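You operate a simulated robot arm through the tools that you are given. There is no shell and no other tool. Be economical: measure what you need, move in short steps, check, and stop when the job is done.

You are at the controls of a simulated robot arm. One attempt, no reset.

TASK
Put the narrow green sleeve with blue band in the grey crate with teal band. Take the green sign with orange band and put it on the grey ledge of the wash stand. Take the orange strainer with blue band and leave it on the purple tile with dark grey band. Take the tin with blue lid and green band on the inside of the wash stand sink and put it away on the shelf marked tins. The order is free. Set down upright: green sign with orange band, orange strainer with blue band.

The check looks at the end state, three seconds after you hand in, the way a careful person would. Anything else that was tipped, shoved, dropped, spilled or broken makes it a failure. A push-on lid holds only when it is set on centred and level and pressed home; a screw cap is set on level and turned clockwise until tight.

THE ROBOT
A 5-joint arm with a fingered hand on a trunk, on a base that drives. Base frame: it is fixed to the floor where the robot stands at the start and does not move with it; the origin is under the middle of the robot, x ahead of it, y to its left, z up. Units: m, degrees, N and s.
With the tool pointing down near the work surface it reaches from about 0.16 to 0.54 m from the robot's upright axis, wherever it stands. Its first joint turns from -115.0 to 115.0 degrees. Places, roughly: green sign with orange band [0.5, -0.25, 0.75]; grey crate with teal band (34x20x11 cm) [-1, -2.4, 0.8]; grey ledge of the wash stand (25x23 cm) [-1.58, -1, 0.8]; narrow green sleeve with blue band (4x4x5 cm) [0.5, 0, 0.8]; orange strainer with blue band (5x5x8 cm) [0.6, -0.6, 0.8]; purple tile with dark grey band (8x8x1 cm) [0.7, -0.1, 0.8]; shelf marked tins [-2.7, -9, 1.3]; tin with blue lid and green band [-1.5, -0.75, 0.75]. The tool tilts only in the upright plane through the base axis and itself; it spins freely about its own axis. Payload 2.9 kg.
Tool frame: the origin (TCP) lies between the finger pads and is the grasp point; the fingertips stand 0.022 m ahead of it; z points along the fingers, y is the line along which they close. The gripper opens to 0.124 m. The gripper's body begins 0.06 m behind the TCP. The gripper is a hand of 3 fingers: y runs from the thumb to the fingers, the wrist lies at [0, 0, -0.218] in the tool frame, and closing takes about 1.5 s.
Orientation is that of the tool frame in the base frame, as [roll, pitch, yaw] about the fixed x, y, z axes, in that order (R = Rz(yaw) Ry(pitch) Rx(roll)). With the fingers straight down and closing along the base's y, the tool's x points along the base's -x, its y along +y and its z along -z.

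THE INTERFACE
- The arm moves only by the tool nudge_tool. Its argument "commands" is a list that holds one entry, the list of rows, each a list of 7 numbers: the shift along the tool's x, y, z in mm, then the turn, a rotation vector about the tool's x, y, z in degrees, then the opening, from 0 (shut) to 1 (fully open). In form: [[[x, y, z, ax, ay, az, hand], ...]]. A call has 1 to 8 rows; each row shifts and turns the commanded pose from where the row before left it, along the tool's axes as they then stand. A row lasts 0.2 s, in which the tool goes at most 0.05 m and 8.6 degrees; a call with a longer step from one row to the next is refused whole, and so is a gripper value outside its range. Where a pose cannot be reached the arm comes as near as it can. A force on the tool above 40 N (or 10 N above the force at the start of the call, whichever is more), or a blocked arm, ends the call early, and 0.2 s more pass. The fingers move at their own pace (about 0.153 m/s each) and stop on an object; they squeeze with about 27 N. The grip force told is the motor's: it shows also when the fingers shut on nothing. Time passes only in rows, and 0.2 s behind the last, so rows that do not move let the fingers close. The reply holds the time, the measured pose of the TCP, the force on the tool along the base axes, the opening and the grip force, in the units named above and with some noise, with the torque about the TCP (base axes, N m) and any sound that the robot's microphone picked up.
- Cameras (640 x 400 px; columns grow to the right, rows downward): "scene" is now at [-0.0054, 0.0911, 1.6223]; the picture's right is [-0.69, -0.72, 0.00], its down [-0.54, 0.52, -0.66] and it looks along [0.47, -0.46, -0.75] (base axes); focal length 250 px, centre (320, 200). "wrist" rides on the gripper at [0.064, -0.037, -0.075] in the tool frame; the picture's right is [0.50, 0.87, 0.00], its down [-0.62, 0.36, -0.70] and it looks along [-0.61, 0.35, 0.71] (tool axes); focal length 230 px, centre (320, 200). There is no depth. A picture from a camera that has moved, and an enlarged one, comes with that camera's place and axes in the base frame and with its lens.
- capture(camera): a new picture of that camera. It takes no simulated time.
- raise_lower(by): slides the trunk up (or, below 0, down) by that many m; the arm and the scene camera ride with it, the base frame stays. It gives what a move gives, with no picture.
- steer(legs): drives the robot by 1 to 6 legs, each [ahead, left, turn to the left] in m, m and degrees, along the robot's own axes; the way and the turn of a leg run together, so that a leg with both is an arc; at most 1.5 m and 180 degrees a leg. The arm and the cameras ride along, it lands a little off, and it stops where it bumps. It gives what a move gives.
- grasp_type(shape): the hand has 3 fingers and takes this shape, open, in about a second: jaw (thumb against the fingers, like two jaws); tri (thumb and two fingers); tip (a fingertip pinch); poke (one finger out to press); point (the index stretched); flat (the hand flat); cup (the hand cupped); fist (a fist). The gripper value then closes the fingers along that shape, each until it touches; the sizes above hold for jaw. It gives what a move gives, with no picture.
- pan_tilt(pan, tilt): turns the head with the scene camera to pan (to the left, within 155 degrees either way) and tilt (down, from -29 to 69), counted from straight ahead of the robot. It gives what a move gives.
- inspect(camera, box): a new picture of the part [left, top, right, bottom] of that camera's present view, enlarged. It takes no simulated time.
- job_done(): hands the job in; it is judged then, once.

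Work in short steps. Places have to be worked out from the pictures, the camera data and where the tool is seen: move nearer, look again, correct. Check each grasp and each placing, and mend what went wrong. You have 165 turns and 128 pictures in all, those below and enlarged ones among them. Open the gripper and draw the arm clear of the work before you hand the job in, unless the task says otherwise; then end with one line.

The tools are called as a command line: name --argument value ..., lists and objects as JSON in quotes. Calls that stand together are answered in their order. nudge_tool: Moves the arm, as the interface text tells. Its arguments: {"type":"object","properties":{"commands":{"type":"array"}},"required":["commands"]} The other tools are called the same way: raise_lower (by) slides the trunk up or down; grasp_type (shape) gives the hand a shape; steer (legs) drives the base; pan_tilt (pan, tilt) turns the head that bears the scene camera; capture (camera) takes a picture; inspect (camera, box) takes an enlarged picture of a part of a camera's view; job_done () hands the job in.

At the start:

```text
clock: 0.0
tool_pos: [0.2661, -0.2527, 1.0586]
orientation: [-180.0, -0.1, 179.9]
contact_force: [-0.4, 0.0, 0.0]
moment: [0.04, 0.02, 0.01]
finger_gap: 0.1238
gripper_force: 0.1
shape: jaw
trunk travel left (down, up): [-0.725, 0.265]
robot x, y, heading: [-0.0022, -0.0018, 0.1]
head pan, tilt: [-44.0, 48.9]
```

scene: 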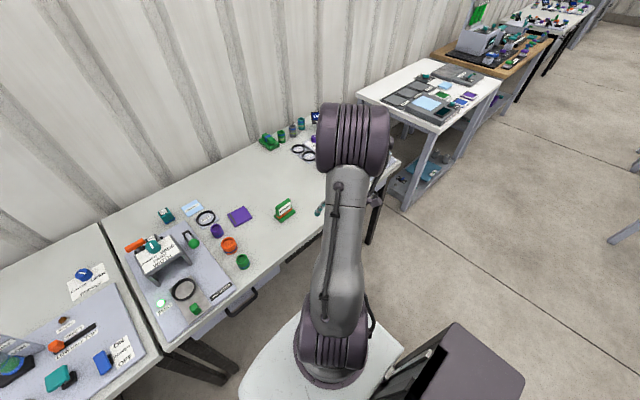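
wrist: 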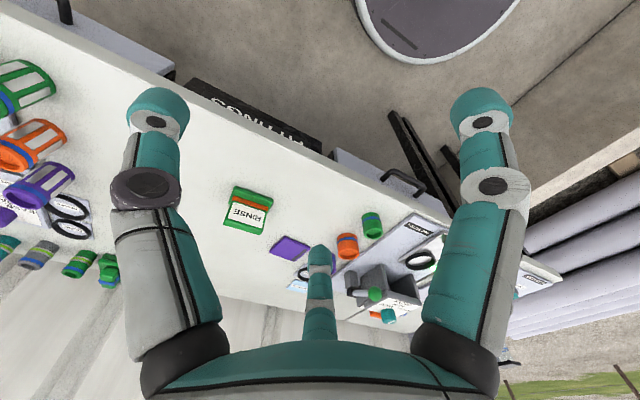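

I start by taking closer looks at the bench from the scene camera and wrist camera.

inspect --camera "scene" --box '[100, 180, 340, 330]'

inspect --camera "scene" --box '[240, 90, 400, 190]'

inspect --camera "wrist" --box '[0, 40, 320, 290]'

```text
2.67 times, centred on (220, 255) of scene
camera zoom: at [-0.0054, 0.0911, 1.6223], right [-0.69, -0.72, 0.0], down [-0.54, 0.52, -0.66], along [0.47, -0.46, -0.75], focal length 667 px, centre (587, 53)
```

zoom: 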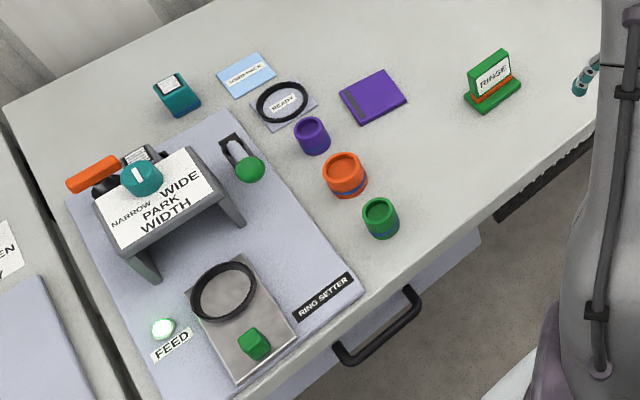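

```text
4.00 times, centred on (320, 140) of scene
camera zoom: at [-0.0054, 0.0911, 1.6223], right [-0.69, -0.72, 0.0], down [-0.54, 0.52, -0.66], along [0.47, -0.46, -0.75], focal length 1000 px, centre (320, 440)
```

zoom: 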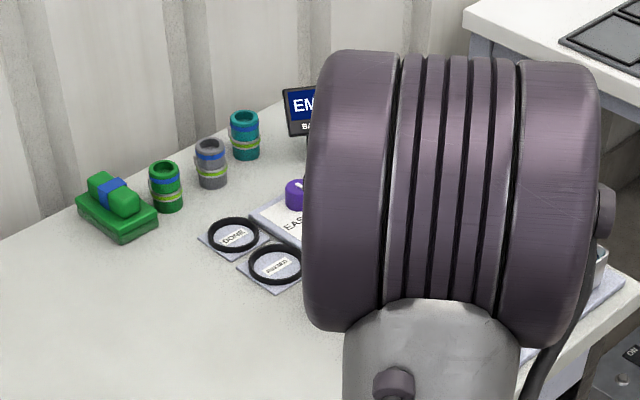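

```text
1.60 times, centred on (160, 165) of wrist
camera zoom: at [0.2005, -0.2898, 1.1335], right [-0.5, 0.87, 0.0], down [0.62, 0.36, 0.7], along [0.61, 0.35, -0.71], focal length 368 px, centre (576, 256)
```

zoom: 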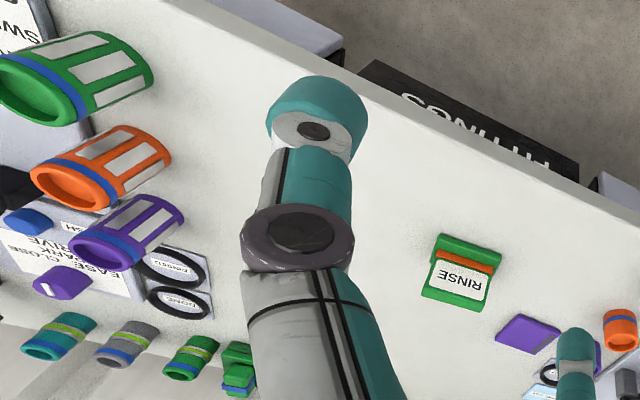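

The green sleeve projects to about (0.50, -0.01), which agrees with the given place. I check the clearance between the base and the bench, and the rest of the bench behind the arm.

pan_tilt --pan -10 --tilt 65

capture --camera "scene"

pan_tilt --pan -100 --tilt 35

capture --camera "scene"

pan_tilt --pan -150 --tilt 35

capture --camera "scene"

```text
clock: 1.0
tool_pos: [0.2653, -0.2537, 1.0596]
orientation: [-180.0, -0.1, -180.0]
contact_force: [0.9, -0.2, -0.5]
moment: [-0.02, 0.0, 0.05]
finger_gap: 0.1236
gripper_force: 0.1
shape: jaw
trunk travel left (down, up): [-0.725, 0.265]
robot x, y, heading: [0.0005, 0.0017, 0.1]
head pan, tilt: [-10.0, 65.0]
```

```text
122 pictures are left
camera scene: at [-0.0017, 0.1347, 1.6027], right [-0.17, -0.98, 0.0], down [-0.89, 0.16, -0.42], along [0.42, -0.07, -0.91], focal length 250 px, centre (320, 200)
```

scene: 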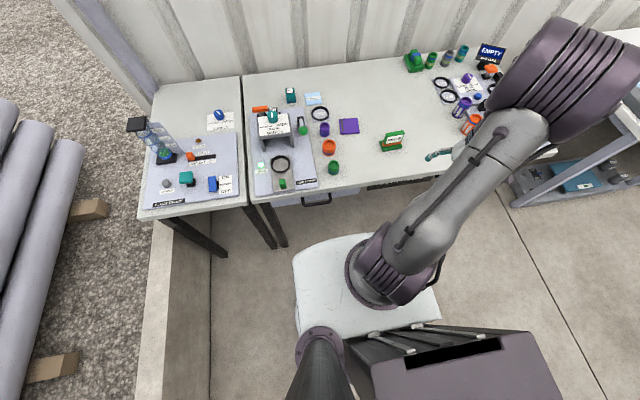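

```text
clock: 2.6
tool_pos: [0.2654, -0.2525, 1.0583]
orientation: [-179.9, 0.0, -179.9]
contact_force: [-0.7, 0.7, 0.4]
moment: [-0.03, 0.02, -0.04]
finger_gap: 0.1238
gripper_force: 0.0
shape: jaw
trunk travel left (down, up): [-0.725, 0.265]
robot x, y, heading: [0.0031, 0.0009, -0.2]
head pan, tilt: [-100.0, 35.0]
```

```text
121 pictures are left
camera scene: at [-0.0767, 0.0586, 1.6425], right [-0.98, 0.17, 0.0], down [0.1, 0.57, -0.82], along [-0.14, -0.81, -0.57], focal length 250 px, centre (320, 200)
```

scene: 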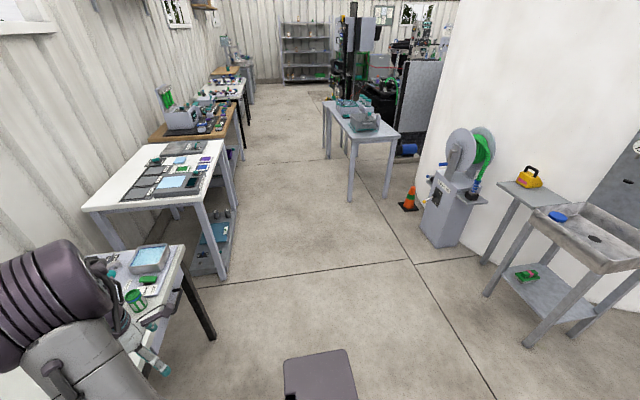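

```text
clock: 3.8
tool_pos: [0.2656, -0.2529, 1.0595]
orientation: [-180.0, 0.0, 179.9]
contact_force: [0.1, 0.3, 0.0]
moment: [-0.03, 0.0, -0.02]
finger_gap: 0.1239
gripper_force: 0.1
shape: jaw
trunk travel left (down, up): [-0.725, 0.265]
robot x, y, heading: [0.0058, -0.0003, -0.0]
head pan, tilt: [-150.0, 35.0]
```

```text
120 pictures are left
camera scene: at [-0.1377, 0.1012, 1.6425], right [-0.5, 0.87, 0.0], down [0.5, 0.29, -0.82], along [-0.71, -0.41, -0.57], focal length 250 px, centre (320, 200)
```

scene: 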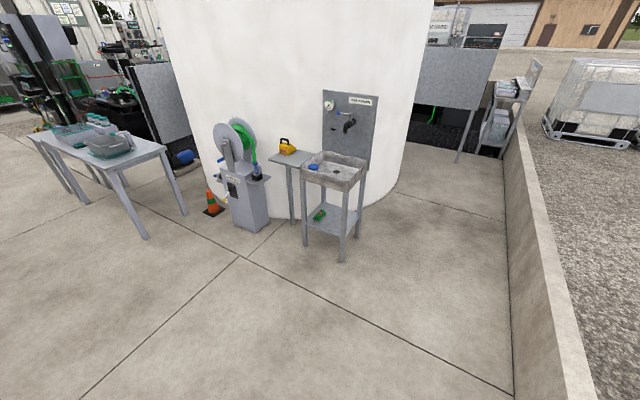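

The map is clear: wash stand behind me, crate table at (-1,-2.4), shelving far away. I sidestep to be level with the strainer and look at the gap ahead of the base.

steer --legs '[[0, -0.5, 0]]'

pan_tilt --pan 0 --tilt 60

capture --camera "scene"

capture --camera "wrist"

```text
clock: 6.8
tool_pos: [0.2649, -0.7616, 1.0586]
orientation: [-179.9, 0.0, 179.9]
contact_force: [0.4, 0.7, 0.9]
moment: [-0.01, 0.03, -0.04]
finger_gap: 0.124
gripper_force: 0.0
shape: jaw
trunk travel left (down, up): [-0.725, 0.265]
robot x, y, heading: [-0.0006, -0.5095, -0.2]
head pan, tilt: [-150.0, 35.0]
```

```text
clock: 9.2
tool_pos: [0.2648, -0.7601, 1.0578]
orientation: [-179.9, 0.0, 179.9]
contact_force: [0.5, -1.4, -0.5]
moment: [-0.01, 0.05, -0.01]
finger_gap: 0.1243
gripper_force: 0.0
shape: jaw
trunk travel left (down, up): [-0.725, 0.265]
robot x, y, heading: [0.0001, -0.5083, -0.0]
head pan, tilt: [0.0, 60.0]
```

```text
119 pictures are left
camera scene: at [0.0049, -0.3619, 1.6082], right [0.0, -1.0, 0.0], down [-0.87, 0.0, -0.5], along [0.5, 0.0, -0.87], focal length 250 px, centre (320, 200)
```

scene: 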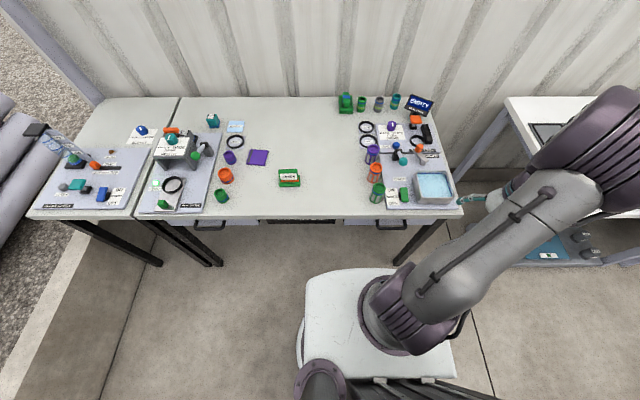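

```text
118 pictures are left
camera wrist: at [0.1993, -0.7975, 1.1335], right [-0.5, 0.87, 0.0], down [0.62, 0.35, 0.7], along [0.61, 0.35, -0.71], focal length 230 px, centre (320, 200)
```

wrist: 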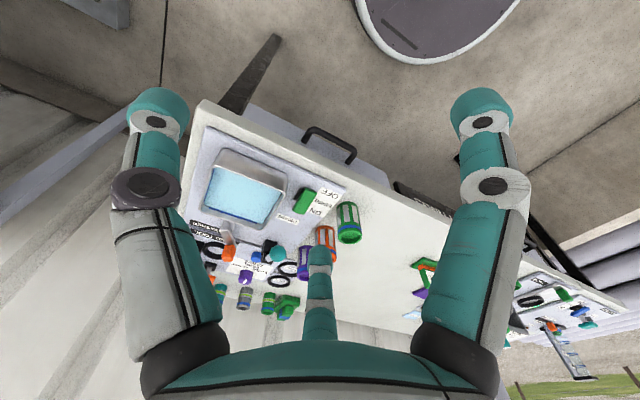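

The orange strainer is at about (0.606, -0.584), with a green one at x≈0.505 and a purple one at x≈0.707. I drive ahead carefully to bring it into reach.

steer --legs '[[0.13, 0, 0]]'

inspect --camera "scene" --box '[300, 80, 480, 260]'

capture --camera "scene"

```text
clock: 10.4
tool_pos: [0.3948, -0.7612, 1.0591]
orientation: [-180.0, 0.0, 179.9]
contact_force: [0.7, -0.7, -0.2]
moment: [-0.01, 0.02, -0.02]
finger_gap: 0.124
gripper_force: 0.0
shape: jaw
trunk travel left (down, up): [-0.725, 0.265]
robot x, y, heading: [0.1322, -0.5084, -0.0]
head pan, tilt: [0.0, 60.0]
```

```text
2.22 times, centred on (390, 170) of scene
camera zoom: at [0.135, -0.362, 1.6082], right [0.0, -1.0, 0.0], down [-0.87, 0.0, -0.5], along [0.5, 0.0, -0.87], focal length 556 px, centre (164, 267)
```

zoom: 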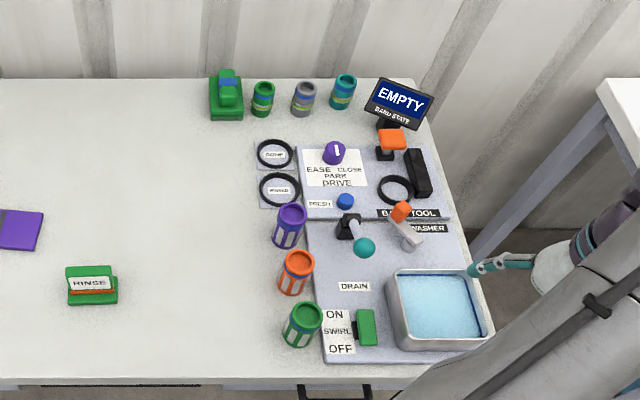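

```text
116 pictures are left
camera scene: at [0.135, -0.362, 1.6082], right [0.0, -1.0, 0.0], down [-0.87, 0.0, -0.5], along [0.5, 0.0, -0.87], focal length 250 px, centre (320, 200)
```

scene: 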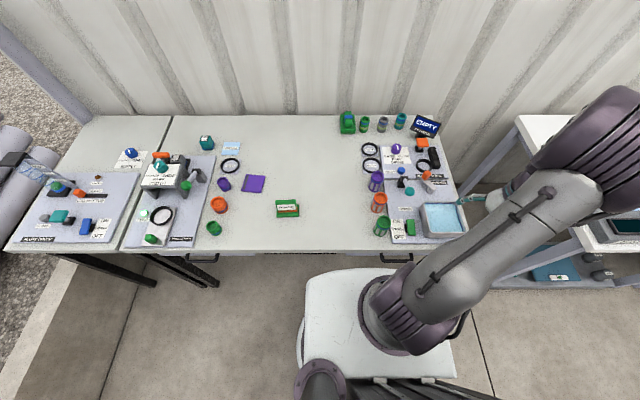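

Next I move the tool above the strainer at a safe height with a narrower opening, then look with the wrist camera.

nudge_tool --commands '[[[-33, 30, 0, 0, 0, 0, 0.75], [-33, 30, 0, 0, 0, 0, 0.75], [-33, 30, 0, 0, 0, 0, 0.75], [-33, 30, 0, 0, 0, 0, 0.75], [-33, 30, 10, 0, 0, 0, 0.75], [-33, 31, 20, 0, 0, 0, 0.75], [0, 0, 30, 0, 0, 0, 0.75], [0, 0, 0, 0, 0, 0, 0.75]]]'

capture --camera "wrist"

inspect --camera "scene" --box '[300, 80, 480, 260]'

```text
clock: 12.2
tool_pos: [0.5941, -0.5809, 0.9978]
orientation: [-180.0, -0.1, 180.0]
contact_force: [-0.6, -1.0, 0.6]
moment: [0.0, 0.01, -0.02]
finger_gap: 0.0934
gripper_force: 0.1
shape: jaw
trunk travel left (down, up): [-0.725, 0.265]
robot x, y, heading: [0.1293, -0.5091, -0.2]
head pan, tilt: [0.0, 60.0]
```

```text
115 pictures are left
camera wrist: at [0.5275, -0.6163, 1.0727], right [-0.5, 0.87, 0.0], down [0.62, 0.36, 0.7], along [0.61, 0.35, -0.71], focal length 230 px, centre (320, 200)
```

wrist: 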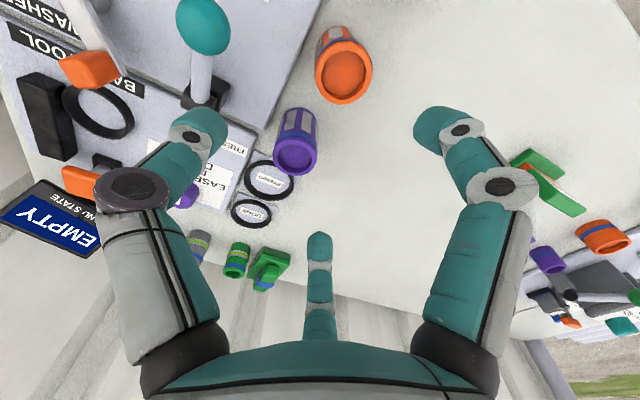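

```text
2.22 times, centred on (390, 170) of scene
camera zoom: at [0.1345, -0.3615, 1.6082], right [0.0, -1.0, 0.0], down [-0.87, 0.0, -0.5], along [0.5, 0.0, -0.87], focal length 556 px, centre (164, 267)
```

zoom: 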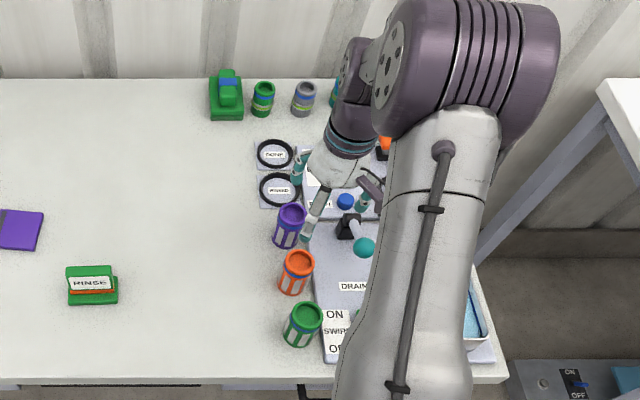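

Triangulating the scene and wrist views puts the orange strainer near (0.570, -0.571), with its top at z≈0.855. I centre over it, narrow the hand, go down part way and look again.

nudge_tool --commands '[[[24, 10, 0, 0, 0, 0, 0.62], [0, 0, 30, 0, 0, 0, 0.62], [0, 0, 30, 0, 0, 0, 0.62], [0, 0, 0, 0, 0, 0, 0.62]]]'

capture --camera "wrist"

inspect --camera "scene" --box '[340, 140, 420, 240]'

```text
clock: 13.2
tool_pos: [0.569, -0.571, 0.9384]
orientation: [180.0, 0.0, 179.9]
contact_force: [-0.4, -0.2, 0.3]
moment: [-0.02, -0.01, 0.03]
finger_gap: 0.0774
gripper_force: 0.1
shape: jaw
trunk travel left (down, up): [-0.725, 0.265]
robot x, y, heading: [0.1365, -0.5114, -0.0]
head pan, tilt: [0.0, 60.0]
```

```text
113 pictures are left
camera wrist: at [0.5033, -0.6073, 1.0125], right [-0.5, 0.87, 0.0], down [0.62, 0.36, 0.7], along [0.61, 0.35, -0.71], focal length 230 px, centre (320, 200)
```

wrist: 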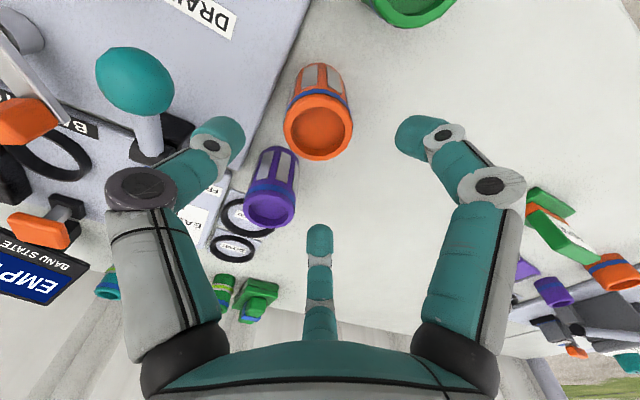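

```text
4.00 times, centred on (380, 190) of scene
camera zoom: at [0.1343, -0.3619, 1.6082], right [0.0, -1.0, 0.0], down [-0.87, 0.0, -0.5], along [0.5, 0.0, -0.87], focal length 1000 px, centre (80, 240)
```

zoom: 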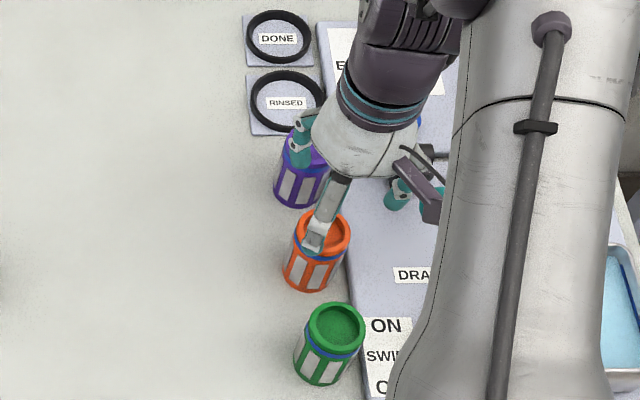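

The rim centre is now seen at about (0.573, -0.570), well centred. I descend to the grasp height in two stages and then close.

nudge_tool --commands '[[[-4, 1, 0, 0, 0, 0, 0.62], [0, 0, 25, 0, 0, 0, 0.62], [0, 0, 25, 0, 0, 0, 0.62], [0, 0, 20, 0, 0, 0, 0.62], [0, 0, 20, 0, 0, 0, 0.62], [0, 0, 20, 0, 0, 0, 0.62], [0, 0, 0, 0, 0, 0, 0.62]]]'

capture --camera "wrist"

```text
clock: 14.9
tool_pos: [0.573, -0.5697, 0.8325]
orientation: [-179.9, 0.5, 179.9]
contact_force: [-5.1, 1.7, 28.0]
moment: [-1.33, 0.15, -0.22]
finger_gap: 0.0763
gripper_force: 0.1
shape: jaw
trunk travel left (down, up): [-0.725, 0.265]
robot x, y, heading: [0.1302, -0.5097, 0.1]
head pan, tilt: [0.0, 60.0]
stopped in row 7: the force on the tool passed its limit at 41 N (the readings are from after the stop); the commanded pose is now the measured one
```

```text
111 pictures are left
camera wrist: at [0.507, -0.6062, 0.9061], right [-0.5, 0.87, -0.01], down [0.61, 0.36, 0.71], along [0.62, 0.35, -0.71], focal length 230 px, centre (320, 200)
```

wrist: 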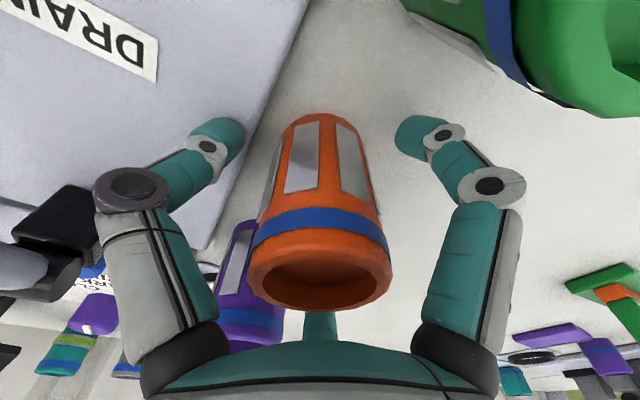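

The thumb touched the washer board (torque points to y −0.05). I rise 8 mm and close there, still well below the rim.

nudge_tool --commands '[[[0, 0, -8, 0, 0, 0, 0.62], [0, 0, 0, 0, 0, 0, 0.4], [0, 0, 0, 0, 0, 0, 0.2], [0, 0, 0, 0, 0, 0, 0.1], [0, 0, 0, 0, 0, 0, 0.1], [0, 0, 0, 0, 0, 0, 0.1], [0, 0, 0, 0, 0, 0, 0.1]]]'

capture --camera "wrist"

```text
clock: 16.6
tool_pos: [0.5758, -0.5706, 0.8363]
orientation: [-180.0, 0.3, -180.0]
contact_force: [-0.3, 0.4, 0.6]
moment: [-0.01, -0.01, -0.03]
finger_gap: 0.0382
gripper_force: 26.8
shape: jaw
trunk travel left (down, up): [-0.725, 0.265]
robot x, y, heading: [0.1293, -0.5054, -0.0]
head pan, tilt: [0.0, 60.0]
```

```text
110 pictures are left
camera wrist: at [0.5095, -0.6065, 0.912], right [-0.5, 0.87, 0.0], down [0.61, 0.36, 0.7], along [0.61, 0.35, -0.71], focal length 230 px, centre (320, 200)
```

wrist: 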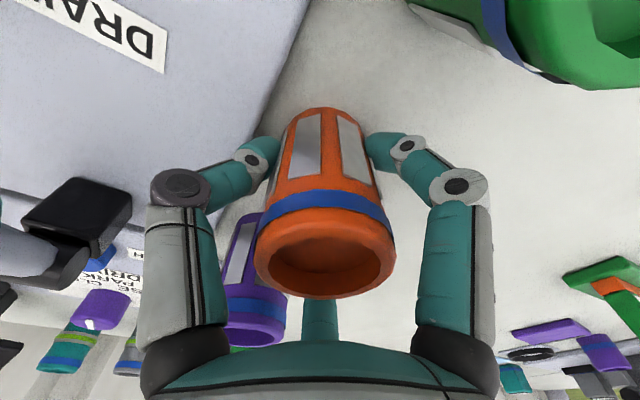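

Gripped. I lift straight up and check that it holds.

nudge_tool --commands '[[[0, 0, -20, 0, 0, 0, 0.1], [0, 0, -30, 0, 0, 0, 0.1], [0, 0, -40, 0, 0, 0, 0.1], [0, 0, -40, 0, 0, 0, 0.1], [0, 0, -30, 0, 0, 0, 0.1], [0, 0, 0, 0, 0, 0, 0.1]]]'

steer --legs '[[0, 0.4, 0]]'

capture --camera "scene"

capture --camera "wrist"

```text
clock: 17.9
tool_pos: [0.5735, -0.5695, 0.9971]
orientation: [-179.9, 0.3, -179.9]
contact_force: [0.2, 0.7, -0.1]
moment: [-0.01, 0.0, 0.02]
finger_gap: 0.0381
gripper_force: 26.8
shape: jaw
trunk travel left (down, up): [-0.725, 0.265]
robot x, y, heading: [0.1347, -0.5101, 0.0]
head pan, tilt: [0.0, 60.0]
```

```text
clock: 20.4
tool_pos: [0.5741, -0.1728, 0.9967]
orientation: [-179.9, 0.3, -179.9]
contact_force: [-0.5, -0.5, -0.3]
moment: [0.01, 0.01, 0.0]
finger_gap: 0.0379
gripper_force: 26.7
shape: jaw
trunk travel left (down, up): [-0.725, 0.265]
robot x, y, heading: [0.127, -0.1094, 0.1]
head pan, tilt: [0.0, 60.0]
```

```text
109 pictures are left
camera scene: at [0.1351, 0.0359, 1.6082], right [0.0, -1.0, 0.0], down [-0.87, 0.0, -0.5], along [0.5, 0.0, -0.87], focal length 250 px, centre (320, 200)
```

scene: 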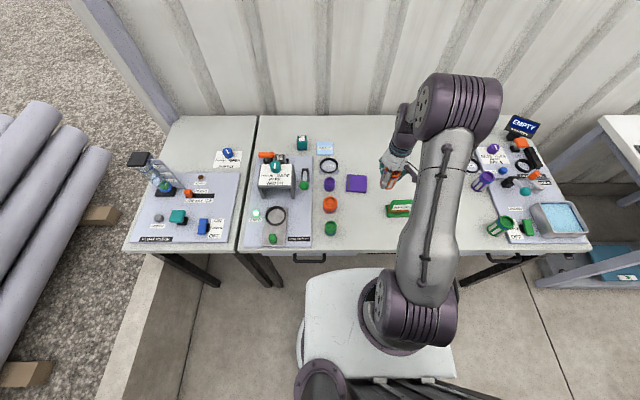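

```text
108 pictures are left
camera wrist: at [0.5088, -0.209, 1.0719], right [-0.5, 0.87, 0.0], down [0.61, 0.36, 0.7], along [0.61, 0.35, -0.71], focal length 230 px, centre (320, 200)
```

wrist: 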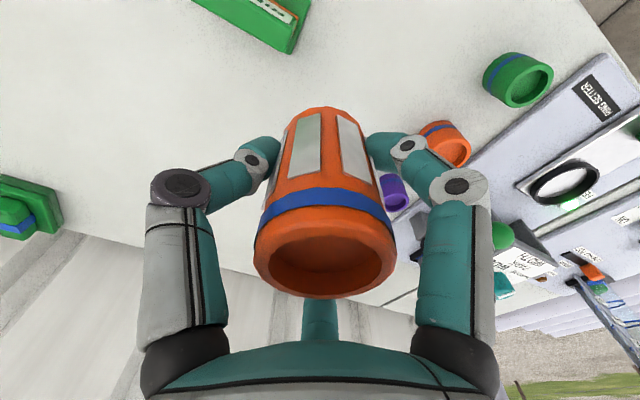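

The strainer is held. I zoom in on the tile for a precise place and drive a little further ahead so the tile is well within reach.

inspect --camera "scene" --box '[310, 150, 420, 240]'

steer --legs '[[0.07, 0, 0]]'

inspect --camera "scene" --box '[310, 160, 420, 250]'

```text
4.44 times, centred on (365, 195) of scene
camera zoom: at [0.1351, 0.0359, 1.6082], right [0.0, -1.0, 0.0], down [-0.87, 0.0, -0.5], along [0.5, 0.0, -0.87], focal length 1111 px, centre (120, 222)
```

zoom: 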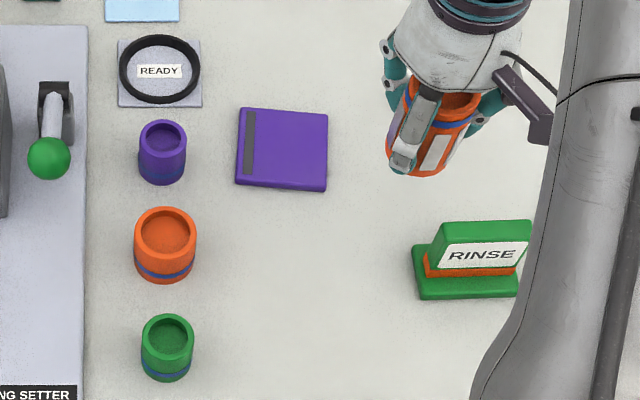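

```text
clock: 21.4
tool_pos: [0.6457, -0.1722, 0.9962]
orientation: [-179.9, 0.2, 179.9]
contact_force: [0.3, 0.2, -0.4]
moment: [0.0, 0.02, 0.0]
finger_gap: 0.038
gripper_force: 27.4
shape: jaw
trunk travel left (down, up): [-0.725, 0.265]
robot x, y, heading: [0.2011, -0.109, 0.3]
head pan, tilt: [0.0, 60.0]
```

```text
4.44 times, centred on (365, 205) of scene
camera zoom: at [0.2072, 0.0354, 1.6082], right [0.0, -1.0, 0.0], down [-0.87, 0.0, -0.5], along [0.5, 0.0, -0.87], focal length 1111 px, centre (120, 178)
```

zoom: 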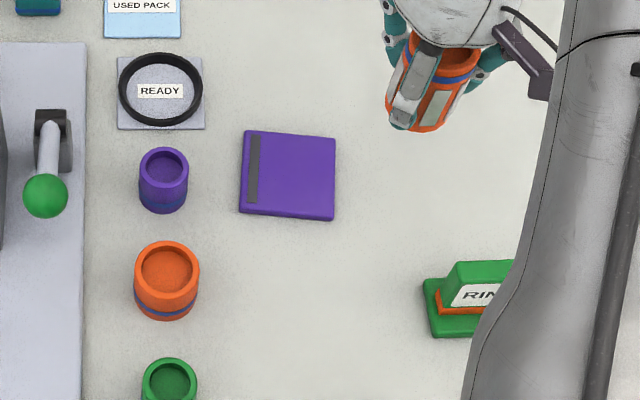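

The tile centre is at about (0.685, -0.108). I move over it and descend to just above it.

nudge_tool --commands '[[[-13, 21, 0, 0, 0, 0, 0.1], [-13, 21, 0, 0, 0, 0, 0.1], [-13, 22, 0, 0, 0, 0, 0.1], [0, 0, 40, 0, 0, 0, 0.1], [0, 0, 40, 0, 0, 0, 0.1], [0, 0, 40, 0, 0, 0, 0.1], [0, 0, 0, 0, 0, 0, 0.1]]]'

inspect --camera "scene" --box '[310, 150, 420, 240]'

capture --camera "wrist"

```text
clock: 23.1
tool_pos: [0.6842, -0.109, 0.8788]
orientation: [180.0, 0.3, 179.9]
contact_force: [0.3, -0.2, -0.1]
moment: [-0.02, -0.01, 0.01]
finger_gap: 0.0382
gripper_force: 27.5
shape: jaw
trunk travel left (down, up): [-0.725, 0.265]
robot x, y, heading: [0.1979, -0.1085, -0.2]
head pan, tilt: [0.0, 60.0]
```

```text
4.44 times, centred on (365, 195) of scene
camera zoom: at [0.2051, 0.0353, 1.6082], right [0.0, -1.0, 0.0], down [-0.87, 0.0, -0.5], along [0.5, 0.0, -0.87], focal length 1111 px, centre (120, 222)
```

zoom: 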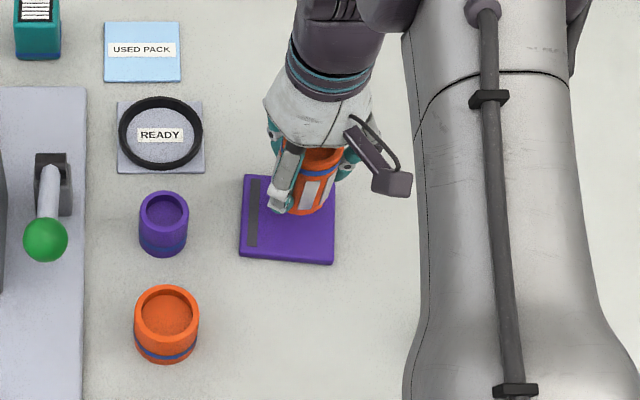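

```text
104 pictures are left
camera wrist: at [0.6188, -0.1463, 0.9526], right [-0.5, 0.87, 0.0], down [0.61, 0.36, 0.71], along [0.61, 0.35, -0.71], focal length 230 px, centre (320, 200)
```

wrist: 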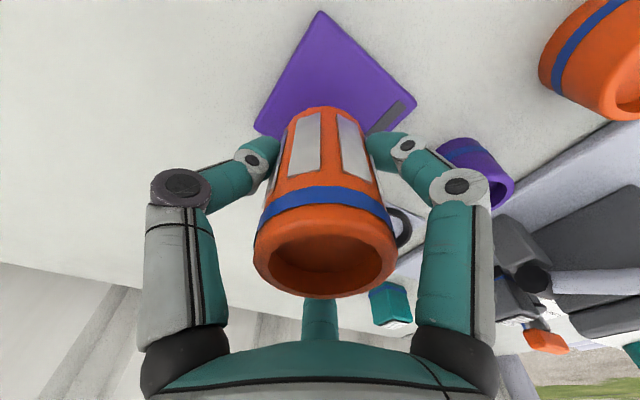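

The strainer centre is near (0.690, -0.106), so I shift 6 mm back. Then I lower towards expected contact at TCP z≈0.846.

nudge_tool --commands '[[[6, -1, 0, 0, 0, 0, 0.1], [0, 0, 15, 0, 0, 0, 0.1], [0, 0, 10, 0, 0, 0, 0.1], [0, 0, 4, 0, 0, 0, 0.1], [0, 0, 0, 0, 0, 0, 0.1]]]'

inspect --camera "scene" --box '[320, 160, 380, 220]'

```text
clock: 24.2
tool_pos: [0.6791, -0.1101, 0.8481]
orientation: [-180.0, 0.2, 180.0]
contact_force: [-0.6, -0.7, -1.0]
moment: [-0.01, -0.02, 0.02]
finger_gap: 0.0382
gripper_force: 27.0
shape: jaw
trunk travel left (down, up): [-0.725, 0.265]
robot x, y, heading: [0.1972, -0.1073, -0.2]
head pan, tilt: [0.0, 60.0]
```

```text
6.67 times, centred on (350, 190) of scene
camera zoom: at [0.2057, 0.0353, 1.6082], right [0.0, -1.0, 0.0], down [-0.87, 0.0, -0.5], along [0.5, 0.0, -0.87], focal length 1666 px, centre (120, 267)
```

zoom: 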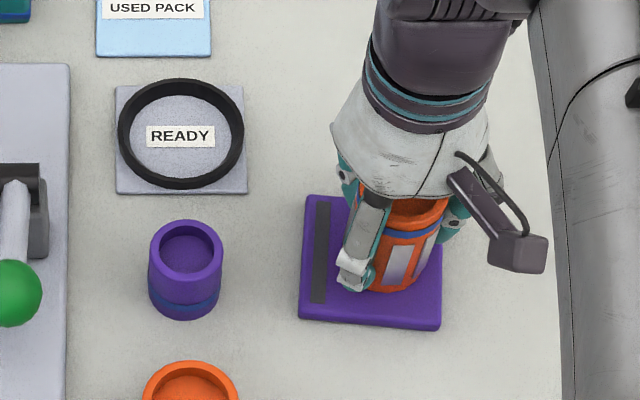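

Strainer is just above the tile, a few mm right and back of centre. I nudge it 5 mm left and 4 mm back toward me, then lower to contact.

nudge_tool --commands '[[[0, 0, -4, 0, 0, 0, 0.1], [4, 5, 0, 0, 0, 0, 0.1], [0, 0, 4, 0, 0, 0, 0.1], [0, 0, 2, 0, 0, 0, 0.1], [0, 0, 1, 0, 0, 0, 0.1], [0, 0, 0, 0, 0, 0, 0.1]]]'

```text
clock: 25.6
tool_pos: [0.6753, -0.1045, 0.8456]
orientation: [180.0, 0.4, 179.9]
contact_force: [2.2, 0.7, 7.1]
moment: [-0.06, 0.12, 0.04]
finger_gap: 0.0383
gripper_force: 27.1
shape: jaw
trunk travel left (down, up): [-0.725, 0.265]
robot x, y, heading: [0.2007, -0.1077, -0.0]
head pan, tilt: [0.0, 60.0]
```

Contact with the tile at 7 N. I open gently to a limited width, then rise straight up.

nudge_tool --commands '[[[0, 0, 0, 0, 0, 0, 0.4], [0, 0, 0, 0, 0, 0, 0.55], [0, 0, 0, 0, 0, 0, 0.62], [0, 0, 0, 0, 0, 0, 0.62], [0, 0, -20, 0, 0, 0, 0.62], [0, 0, -40, 0, 0, 0, 0.62], [0, 0, -40, 0, 0, 0, 0.62], [0, 0, -40, 0, 0, 0, 0.62]]]'

inspect --camera "scene" --box '[310, 150, 420, 240]'

capture --camera "wrist"

```text
clock: 27.4
tool_pos: [0.6728, -0.1059, 0.9872]
orientation: [180.0, 0.3, 179.8]
contact_force: [-0.3, -0.4, 0.1]
moment: [0.0, -0.01, -0.01]
finger_gap: 0.0764
gripper_force: 0.2
shape: jaw
trunk travel left (down, up): [-0.725, 0.265]
robot x, y, heading: [0.1995, -0.112, -0.3]
head pan, tilt: [0.0, 60.0]
```

```text
4.44 times, centred on (365, 195) of scene
camera zoom: at [0.2044, 0.0353, 1.6082], right [0.0, -1.0, 0.0], down [-0.87, 0.0, -0.5], along [0.5, 0.0, -0.87], focal length 1111 px, centre (120, 222)
```

zoom: 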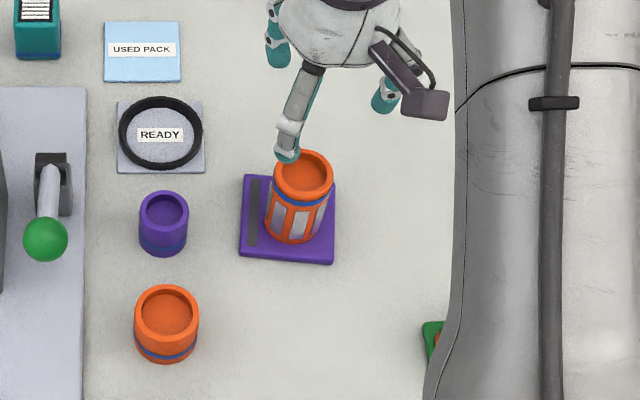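

```text
101 pictures are left
camera wrist: at [0.6064, -0.1417, 1.0606], right [-0.5, 0.87, 0.0], down [0.61, 0.36, 0.7], along [0.61, 0.35, -0.71], focal length 230 px, centre (320, 200)
```

wrist: 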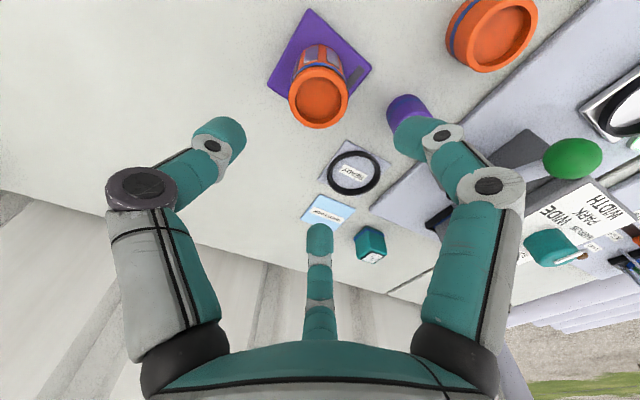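

The strainer stands upright and well centred on the tile. Next I go to the narrow green sleeve, estimated at (0.487, -0.001).

nudge_tool --commands '[[[37, 21, 0, 0, 0, 0, 0.55], [37, 21, 0, 0, 0, 0, 0.5], [37, 21, 0, 0, 0, 0, 0.5], [37, 21, 0, 0, 0, 0, 0.5], [38, 21, 0, 0, 0, 0, 0.5], [0, 0, 25, 0, 0, 0, 0.5], [0, 0, 25, 0, 0, 0, 0.5], [0, 0, 0, 0, 0, 0, 0.5]]]'

capture --camera "wrist"

capture --camera "scene"

```text
clock: 29.2
tool_pos: [0.4871, 0.0004, 0.9341]
orientation: [179.9, 0.3, 179.9]
contact_force: [0.2, 0.2, -0.5]
moment: [0.03, 0.03, 0.01]
finger_gap: 0.0625
gripper_force: 0.0
shape: jaw
trunk travel left (down, up): [-0.725, 0.265]
robot x, y, heading: [0.1952, -0.1113, 0.1]
head pan, tilt: [0.0, 60.0]
```

```text
100 pictures are left
camera wrist: at [0.4221, -0.0368, 1.0087], right [-0.5, 0.87, 0.0], down [0.61, 0.35, 0.7], along [0.61, 0.35, -0.71], focal length 230 px, centre (320, 200)
```

wrist: 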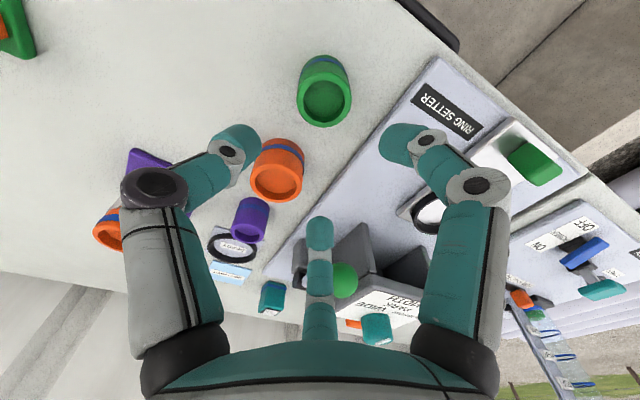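

```text
99 pictures are left
camera scene: at [0.2052, 0.035, 1.6082], right [0.0, -1.0, 0.0], down [-0.87, 0.0, -0.5], along [0.5, 0.0, -0.87], focal length 250 px, centre (320, 200)
```

scene: 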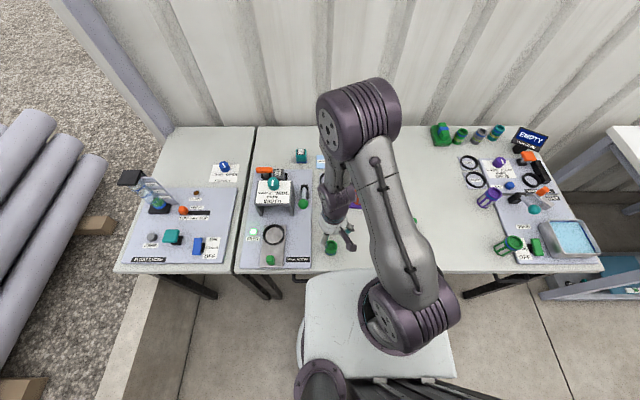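

The wrist view gives the sleeve at (0.483, 0.003). I correct by 4 and 3 mm, then lower to z≈0.812 and close.

nudge_tool --commands '[[[4, 3, 0, 0, 0, 0, 0.5], [0, 0, 30, 0, 0, 0, 0.5], [0, 0, 30, 0, 0, 0, 0.5], [0, 0, 25, 0, 0, 0, 0.5], [0, 0, 20, 0, 0, 0, 0.5], [0, 0, 15, 0, 0, 0, 0.5], [0, 0, 0, 0, 0, 0, 0.5]]]'

capture --camera "wrist"

```text
clock: 30.6
tool_pos: [0.4858, 0.0035, 0.8212]
orientation: [179.8, 0.5, 179.9]
contact_force: [1.1, 0.5, 32.3]
moment: [-0.07, 0.12, -0.04]
finger_gap: 0.0639
gripper_force: 0.0
shape: jaw
trunk travel left (down, up): [-0.725, 0.265]
robot x, y, heading: [0.2004, -0.1077, -0.6]
head pan, tilt: [0.0, 60.0]
stopped in row 6: the force on the tool passed its limit at 66 N (the readings are from after the stop); the commanded pose is now the measured one
```

```text
98 pictures are left
camera wrist: at [0.419, -0.0335, 0.8957], right [-0.5, 0.87, 0.0], down [0.61, 0.35, 0.71], along [0.61, 0.35, -0.71], focal length 230 px, centre (320, 200)
```

wrist: 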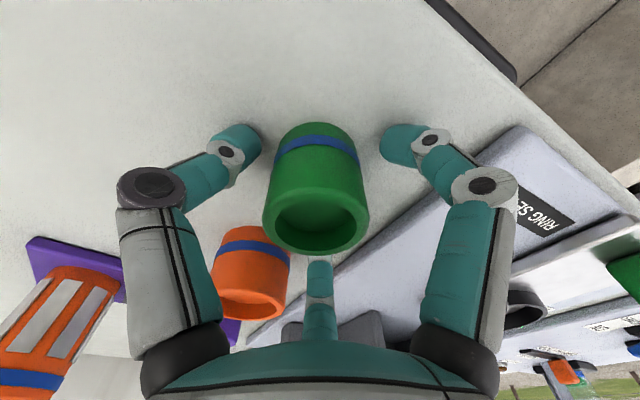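

All fingertips touched the table evenly (no moment), and the sleeve is centred between them. I rise 4 mm and close.

nudge_tool --commands '[[[0, 0, -4, 0, 0, 0, 0.5], [0, 0, 0, 0, 0, 0, 0.3], [0, 0, 0, 0, 0, 0, 0.15], [0, 0, 0, 0, 0, 0, 0.05], [0, 0, 0, 0, 0, 0, 0.05], [0, 0, 0, 0, 0, 0, 0.05], [0, 0, 0, 0, 0, 0, 0.05]]]'

capture --camera "wrist"

```text
clock: 32.2
tool_pos: [0.487, 0.0052, 0.8246]
orientation: [179.9, 0.3, 179.9]
contact_force: [-0.2, 0.2, -0.8]
moment: [-0.07, 0.0, 0.03]
finger_gap: 0.033
gripper_force: 27.0
shape: jaw
trunk travel left (down, up): [-0.725, 0.265]
robot x, y, heading: [0.1996, -0.1084, -0.1]
head pan, tilt: [0.0, 60.0]
```

```text
97 pictures are left
camera wrist: at [0.4199, -0.0331, 0.8982], right [-0.5, 0.87, 0.0], down [0.61, 0.35, 0.71], along [0.61, 0.35, -0.71], focal length 230 px, centre (320, 200)
```

wrist: 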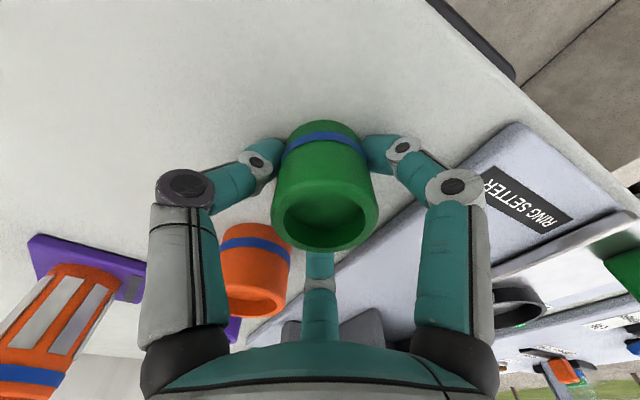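

The sleeve is gripped. I lift it and check, then retreat from the bench.

nudge_tool --commands '[[[0, 0, -20, 0, 0, 0, 0.05], [0, 0, -40, 0, 0, 0, 0.05], [0, 0, -45, 0, 0, 0, 0.05], [0, 0, -45, 0, 0, 0, 0.05], [0, 0, -45, 0, 0, 0, 0.05], [0, 0, -45, 0, 0, 0, 0.05], [0, 0, 0, 0, 0, 0, 0.05]]]'

steer --legs '[[-0.6, 0, 0], [0, -1.2, 0]]'

capture --camera "wrist"

pan_tilt --pan -110 --tilt 45

capture --camera "scene"

```text
clock: 33.8
tool_pos: [0.4855, 0.0042, 1.0641]
orientation: [179.9, 0.2, 179.9]
contact_force: [0.1, 1.1, -0.6]
moment: [0.0, 0.0, -0.01]
finger_gap: 0.0329
gripper_force: 26.7
shape: jaw
trunk travel left (down, up): [-0.725, 0.265]
robot x, y, heading: [0.2, -0.1099, 0.1]
head pan, tilt: [0.0, 60.0]
```

```text
clock: 42.9
tool_pos: [-0.1227, -1.1805, 1.0653]
orientation: [179.8, 0.4, 180.0]
contact_force: [-0.4, 0.7, -1.2]
moment: [0.0, -0.02, -0.01]
finger_gap: 0.0329
gripper_force: 27.2
shape: jaw
trunk travel left (down, up): [-0.725, 0.265]
robot x, y, heading: [-0.4057, -1.2946, 0.0]
head pan, tilt: [0.0, 60.0]
```

```text
96 pictures are left
camera wrist: at [-0.1885, -1.2166, 1.1386], right [-0.5, 0.87, 0.0], down [0.61, 0.35, 0.71], along [0.61, 0.35, -0.71], focal length 230 px, centre (320, 200)
```

wrist: 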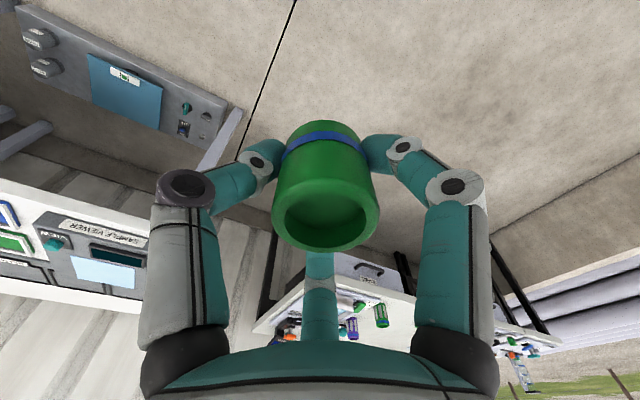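

```text
clock: 44.7
tool_pos: [-0.1228, -1.1805, 1.0644]
orientation: [179.9, 0.3, -180.0]
contact_force: [-0.3, -0.2, -1.5]
moment: [-0.01, -0.01, -0.02]
finger_gap: 0.0329
gripper_force: 27.4
shape: jaw
trunk travel left (down, up): [-0.725, 0.265]
robot x, y, heading: [-0.4061, -1.2933, 0.3]
head pan, tilt: [-110.0, 45.0]
```

```text
95 pictures are left
camera scene: at [-0.4962, -1.2251, 1.6277], right [-0.94, 0.34, 0.0], down [0.24, 0.66, -0.71], along [-0.24, -0.66, -0.71], focal length 250 px, centre (320, 200)
```

scene: 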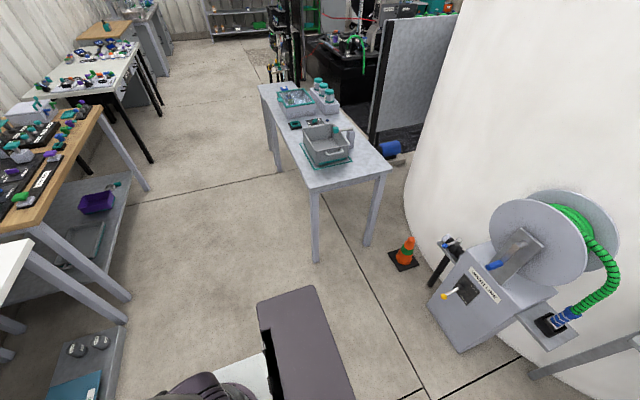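

The crate is at about (-1.0, -2.37) on a table whose near long edge is at x≈-0.8. I turn round and slide alongside it.

steer --legs '[[0, 0, 180], [0, 1.08, 0]]'

pan_tilt --pan 0 --tilt 55

capture --camera "scene"

```text
clock: 57.6
tool_pos: [-0.6743, -2.4891, 1.0643]
orientation: [179.9, 0.2, 0.8]
contact_force: [0.1, -0.1, -0.1]
moment: [-0.02, -0.01, -0.01]
finger_gap: 0.0328
gripper_force: 27.1
shape: jaw
trunk travel left (down, up): [-0.725, 0.265]
robot x, y, heading: [-0.3928, -2.3697, -179.1]
head pan, tilt: [-110.0, 45.0]
```

```text
clock: 59.5
tool_pos: [-0.6747, -2.4892, 1.0635]
orientation: [179.8, 0.3, 0.8]
contact_force: [0.5, 0.3, -0.4]
moment: [0.01, 0.02, 0.01]
finger_gap: 0.0328
gripper_force: 27.6
shape: jaw
trunk travel left (down, up): [-0.725, 0.265]
robot x, y, heading: [-0.3902, -2.3711, -179.4]
head pan, tilt: [0.0, 55.0]
```

```text
94 pictures are left
camera scene: at [-0.4034, -2.5154, 1.6143], right [-0.01, 1.0, 0.0], down [0.82, 0.01, -0.57], along [-0.57, -0.01, -0.82], focal length 250 px, centre (320, 200)
```

scene: 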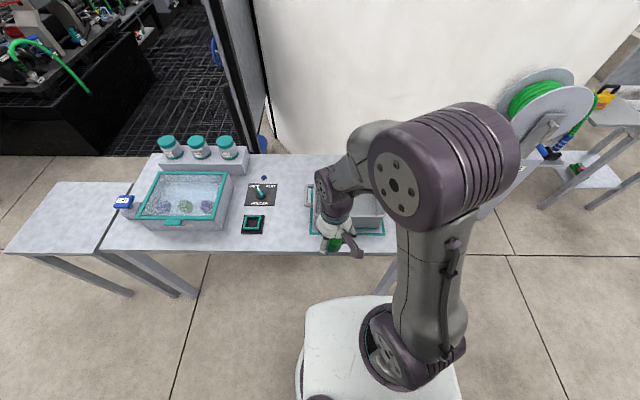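

The arm hides the crate; I check with the wrist camera and pan for another angle.

capture --camera "wrist"

steer --legs '[[0, -0.25, 0]]'

inspect --camera "scene" --box '[160, 120, 400, 270]'

```text
93 pictures are left
camera wrist: at [-0.6119, -2.4507, 1.1386], right [0.51, -0.86, 0.0], down [-0.61, -0.36, 0.71], along [-0.61, -0.36, -0.71], focal length 230 px, centre (320, 200)
```

wrist: 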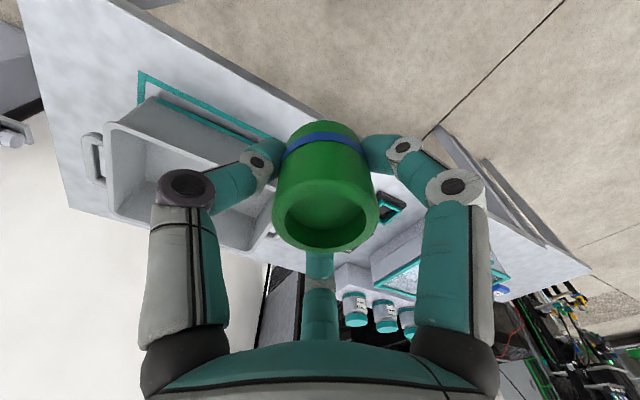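

```text
clock: 61.4
tool_pos: [-0.6784, -2.2374, 1.0632]
orientation: [179.8, 0.3, 0.8]
contact_force: [0.4, -0.4, -0.9]
moment: [-0.01, 0.05, -0.01]
finger_gap: 0.0324
gripper_force: 26.7
shape: jaw
trunk travel left (down, up): [-0.725, 0.265]
robot x, y, heading: [-0.3975, -2.1194, -178.9]
head pan, tilt: [0.0, 55.0]
```

```text
2.67 times, centred on (280, 195) of scene
camera zoom: at [-0.4068, -2.2636, 1.6143], right [-0.01, 1.0, 0.0], down [0.82, 0.01, -0.57], along [-0.57, -0.01, -0.82], focal length 667 px, centre (427, 213)
```

zoom: 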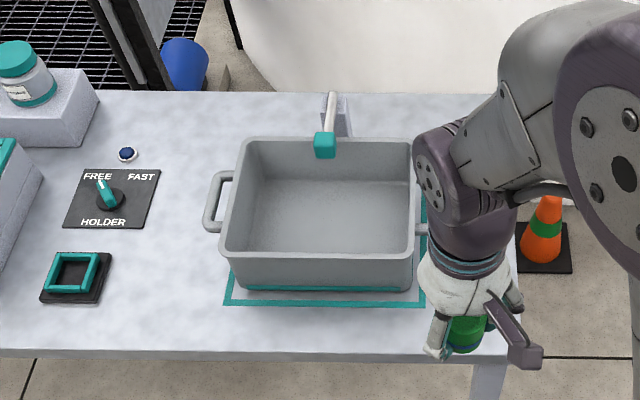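

The crate is open, roughly centred at (-0.925, -2.406), with its rim at z≈0.91 and a holder lever at the back. I drive to (-0.48, -2.37) and bring the tool over the crate.

steer --legs '[[0.085, 0.25, 0]]'

nudge_tool --commands '[[[-36, -10, 0, 0, 0, 0, 0.05], [-36, -10, 0, 0, 0, 0, 0.05], [-36, -10, 0, 0, 0, 0, 0.05], [-36, -10, 0, 0, 0, 0, 0.05], [-36, -5, 0, 0, 0, 0, 0.05], [0, 0, 0, 0, 0, 0, 0.05]]]'

capture --camera "wrist"

inspect --camera "scene" --box '[240, 120, 480, 270]'

```text
clock: 63.2
tool_pos: [-0.7589, -2.4906, 1.0641]
orientation: [180.0, 0.3, 0.8]
contact_force: [0.3, -0.1, -0.3]
moment: [-0.02, 0.01, 0.01]
finger_gap: 0.0327
gripper_force: 26.8
shape: jaw
trunk travel left (down, up): [-0.725, 0.265]
robot x, y, heading: [-0.4776, -2.3687, -179.2]
head pan, tilt: [0.0, 55.0]
```

```text
clock: 64.7
tool_pos: [-0.9388, -2.4473, 1.0651]
orientation: [180.0, 0.3, 0.9]
contact_force: [1.0, -0.1, -1.0]
moment: [0.03, 0.02, 0.01]
finger_gap: 0.0326
gripper_force: 26.8
shape: jaw
trunk travel left (down, up): [-0.725, 0.265]
robot x, y, heading: [-0.4753, -2.3692, -179.0]
head pan, tilt: [0.0, 55.0]
```

```text
91 pictures are left
camera wrist: at [-0.876, -2.4078, 1.1395], right [0.51, -0.86, 0.0], down [-0.61, -0.36, 0.71], along [-0.61, -0.36, -0.71], focal length 230 px, centre (320, 200)
```

wrist: 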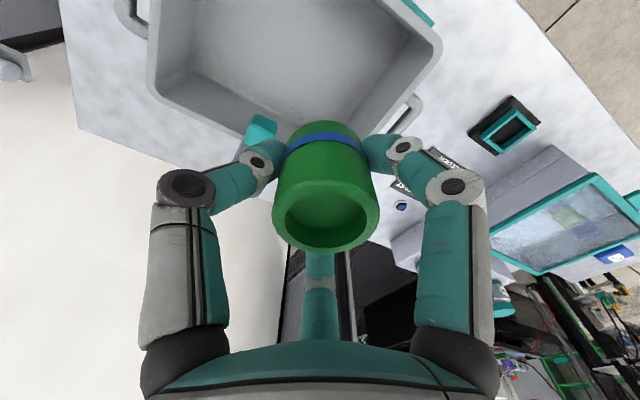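

```text
2.67 times, centred on (360, 195) of scene
camera zoom: at [-0.4873, -2.5155, 1.6143], right [-0.01, 1.0, 0.0], down [0.82, 0.01, -0.57], along [-0.57, -0.01, -0.82], focal length 667 px, centre (213, 213)
```

zoom: 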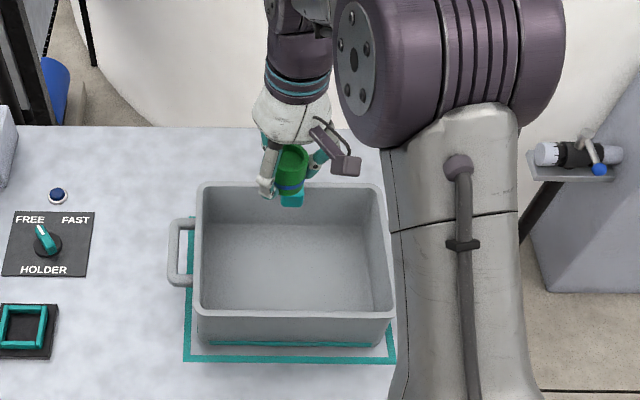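

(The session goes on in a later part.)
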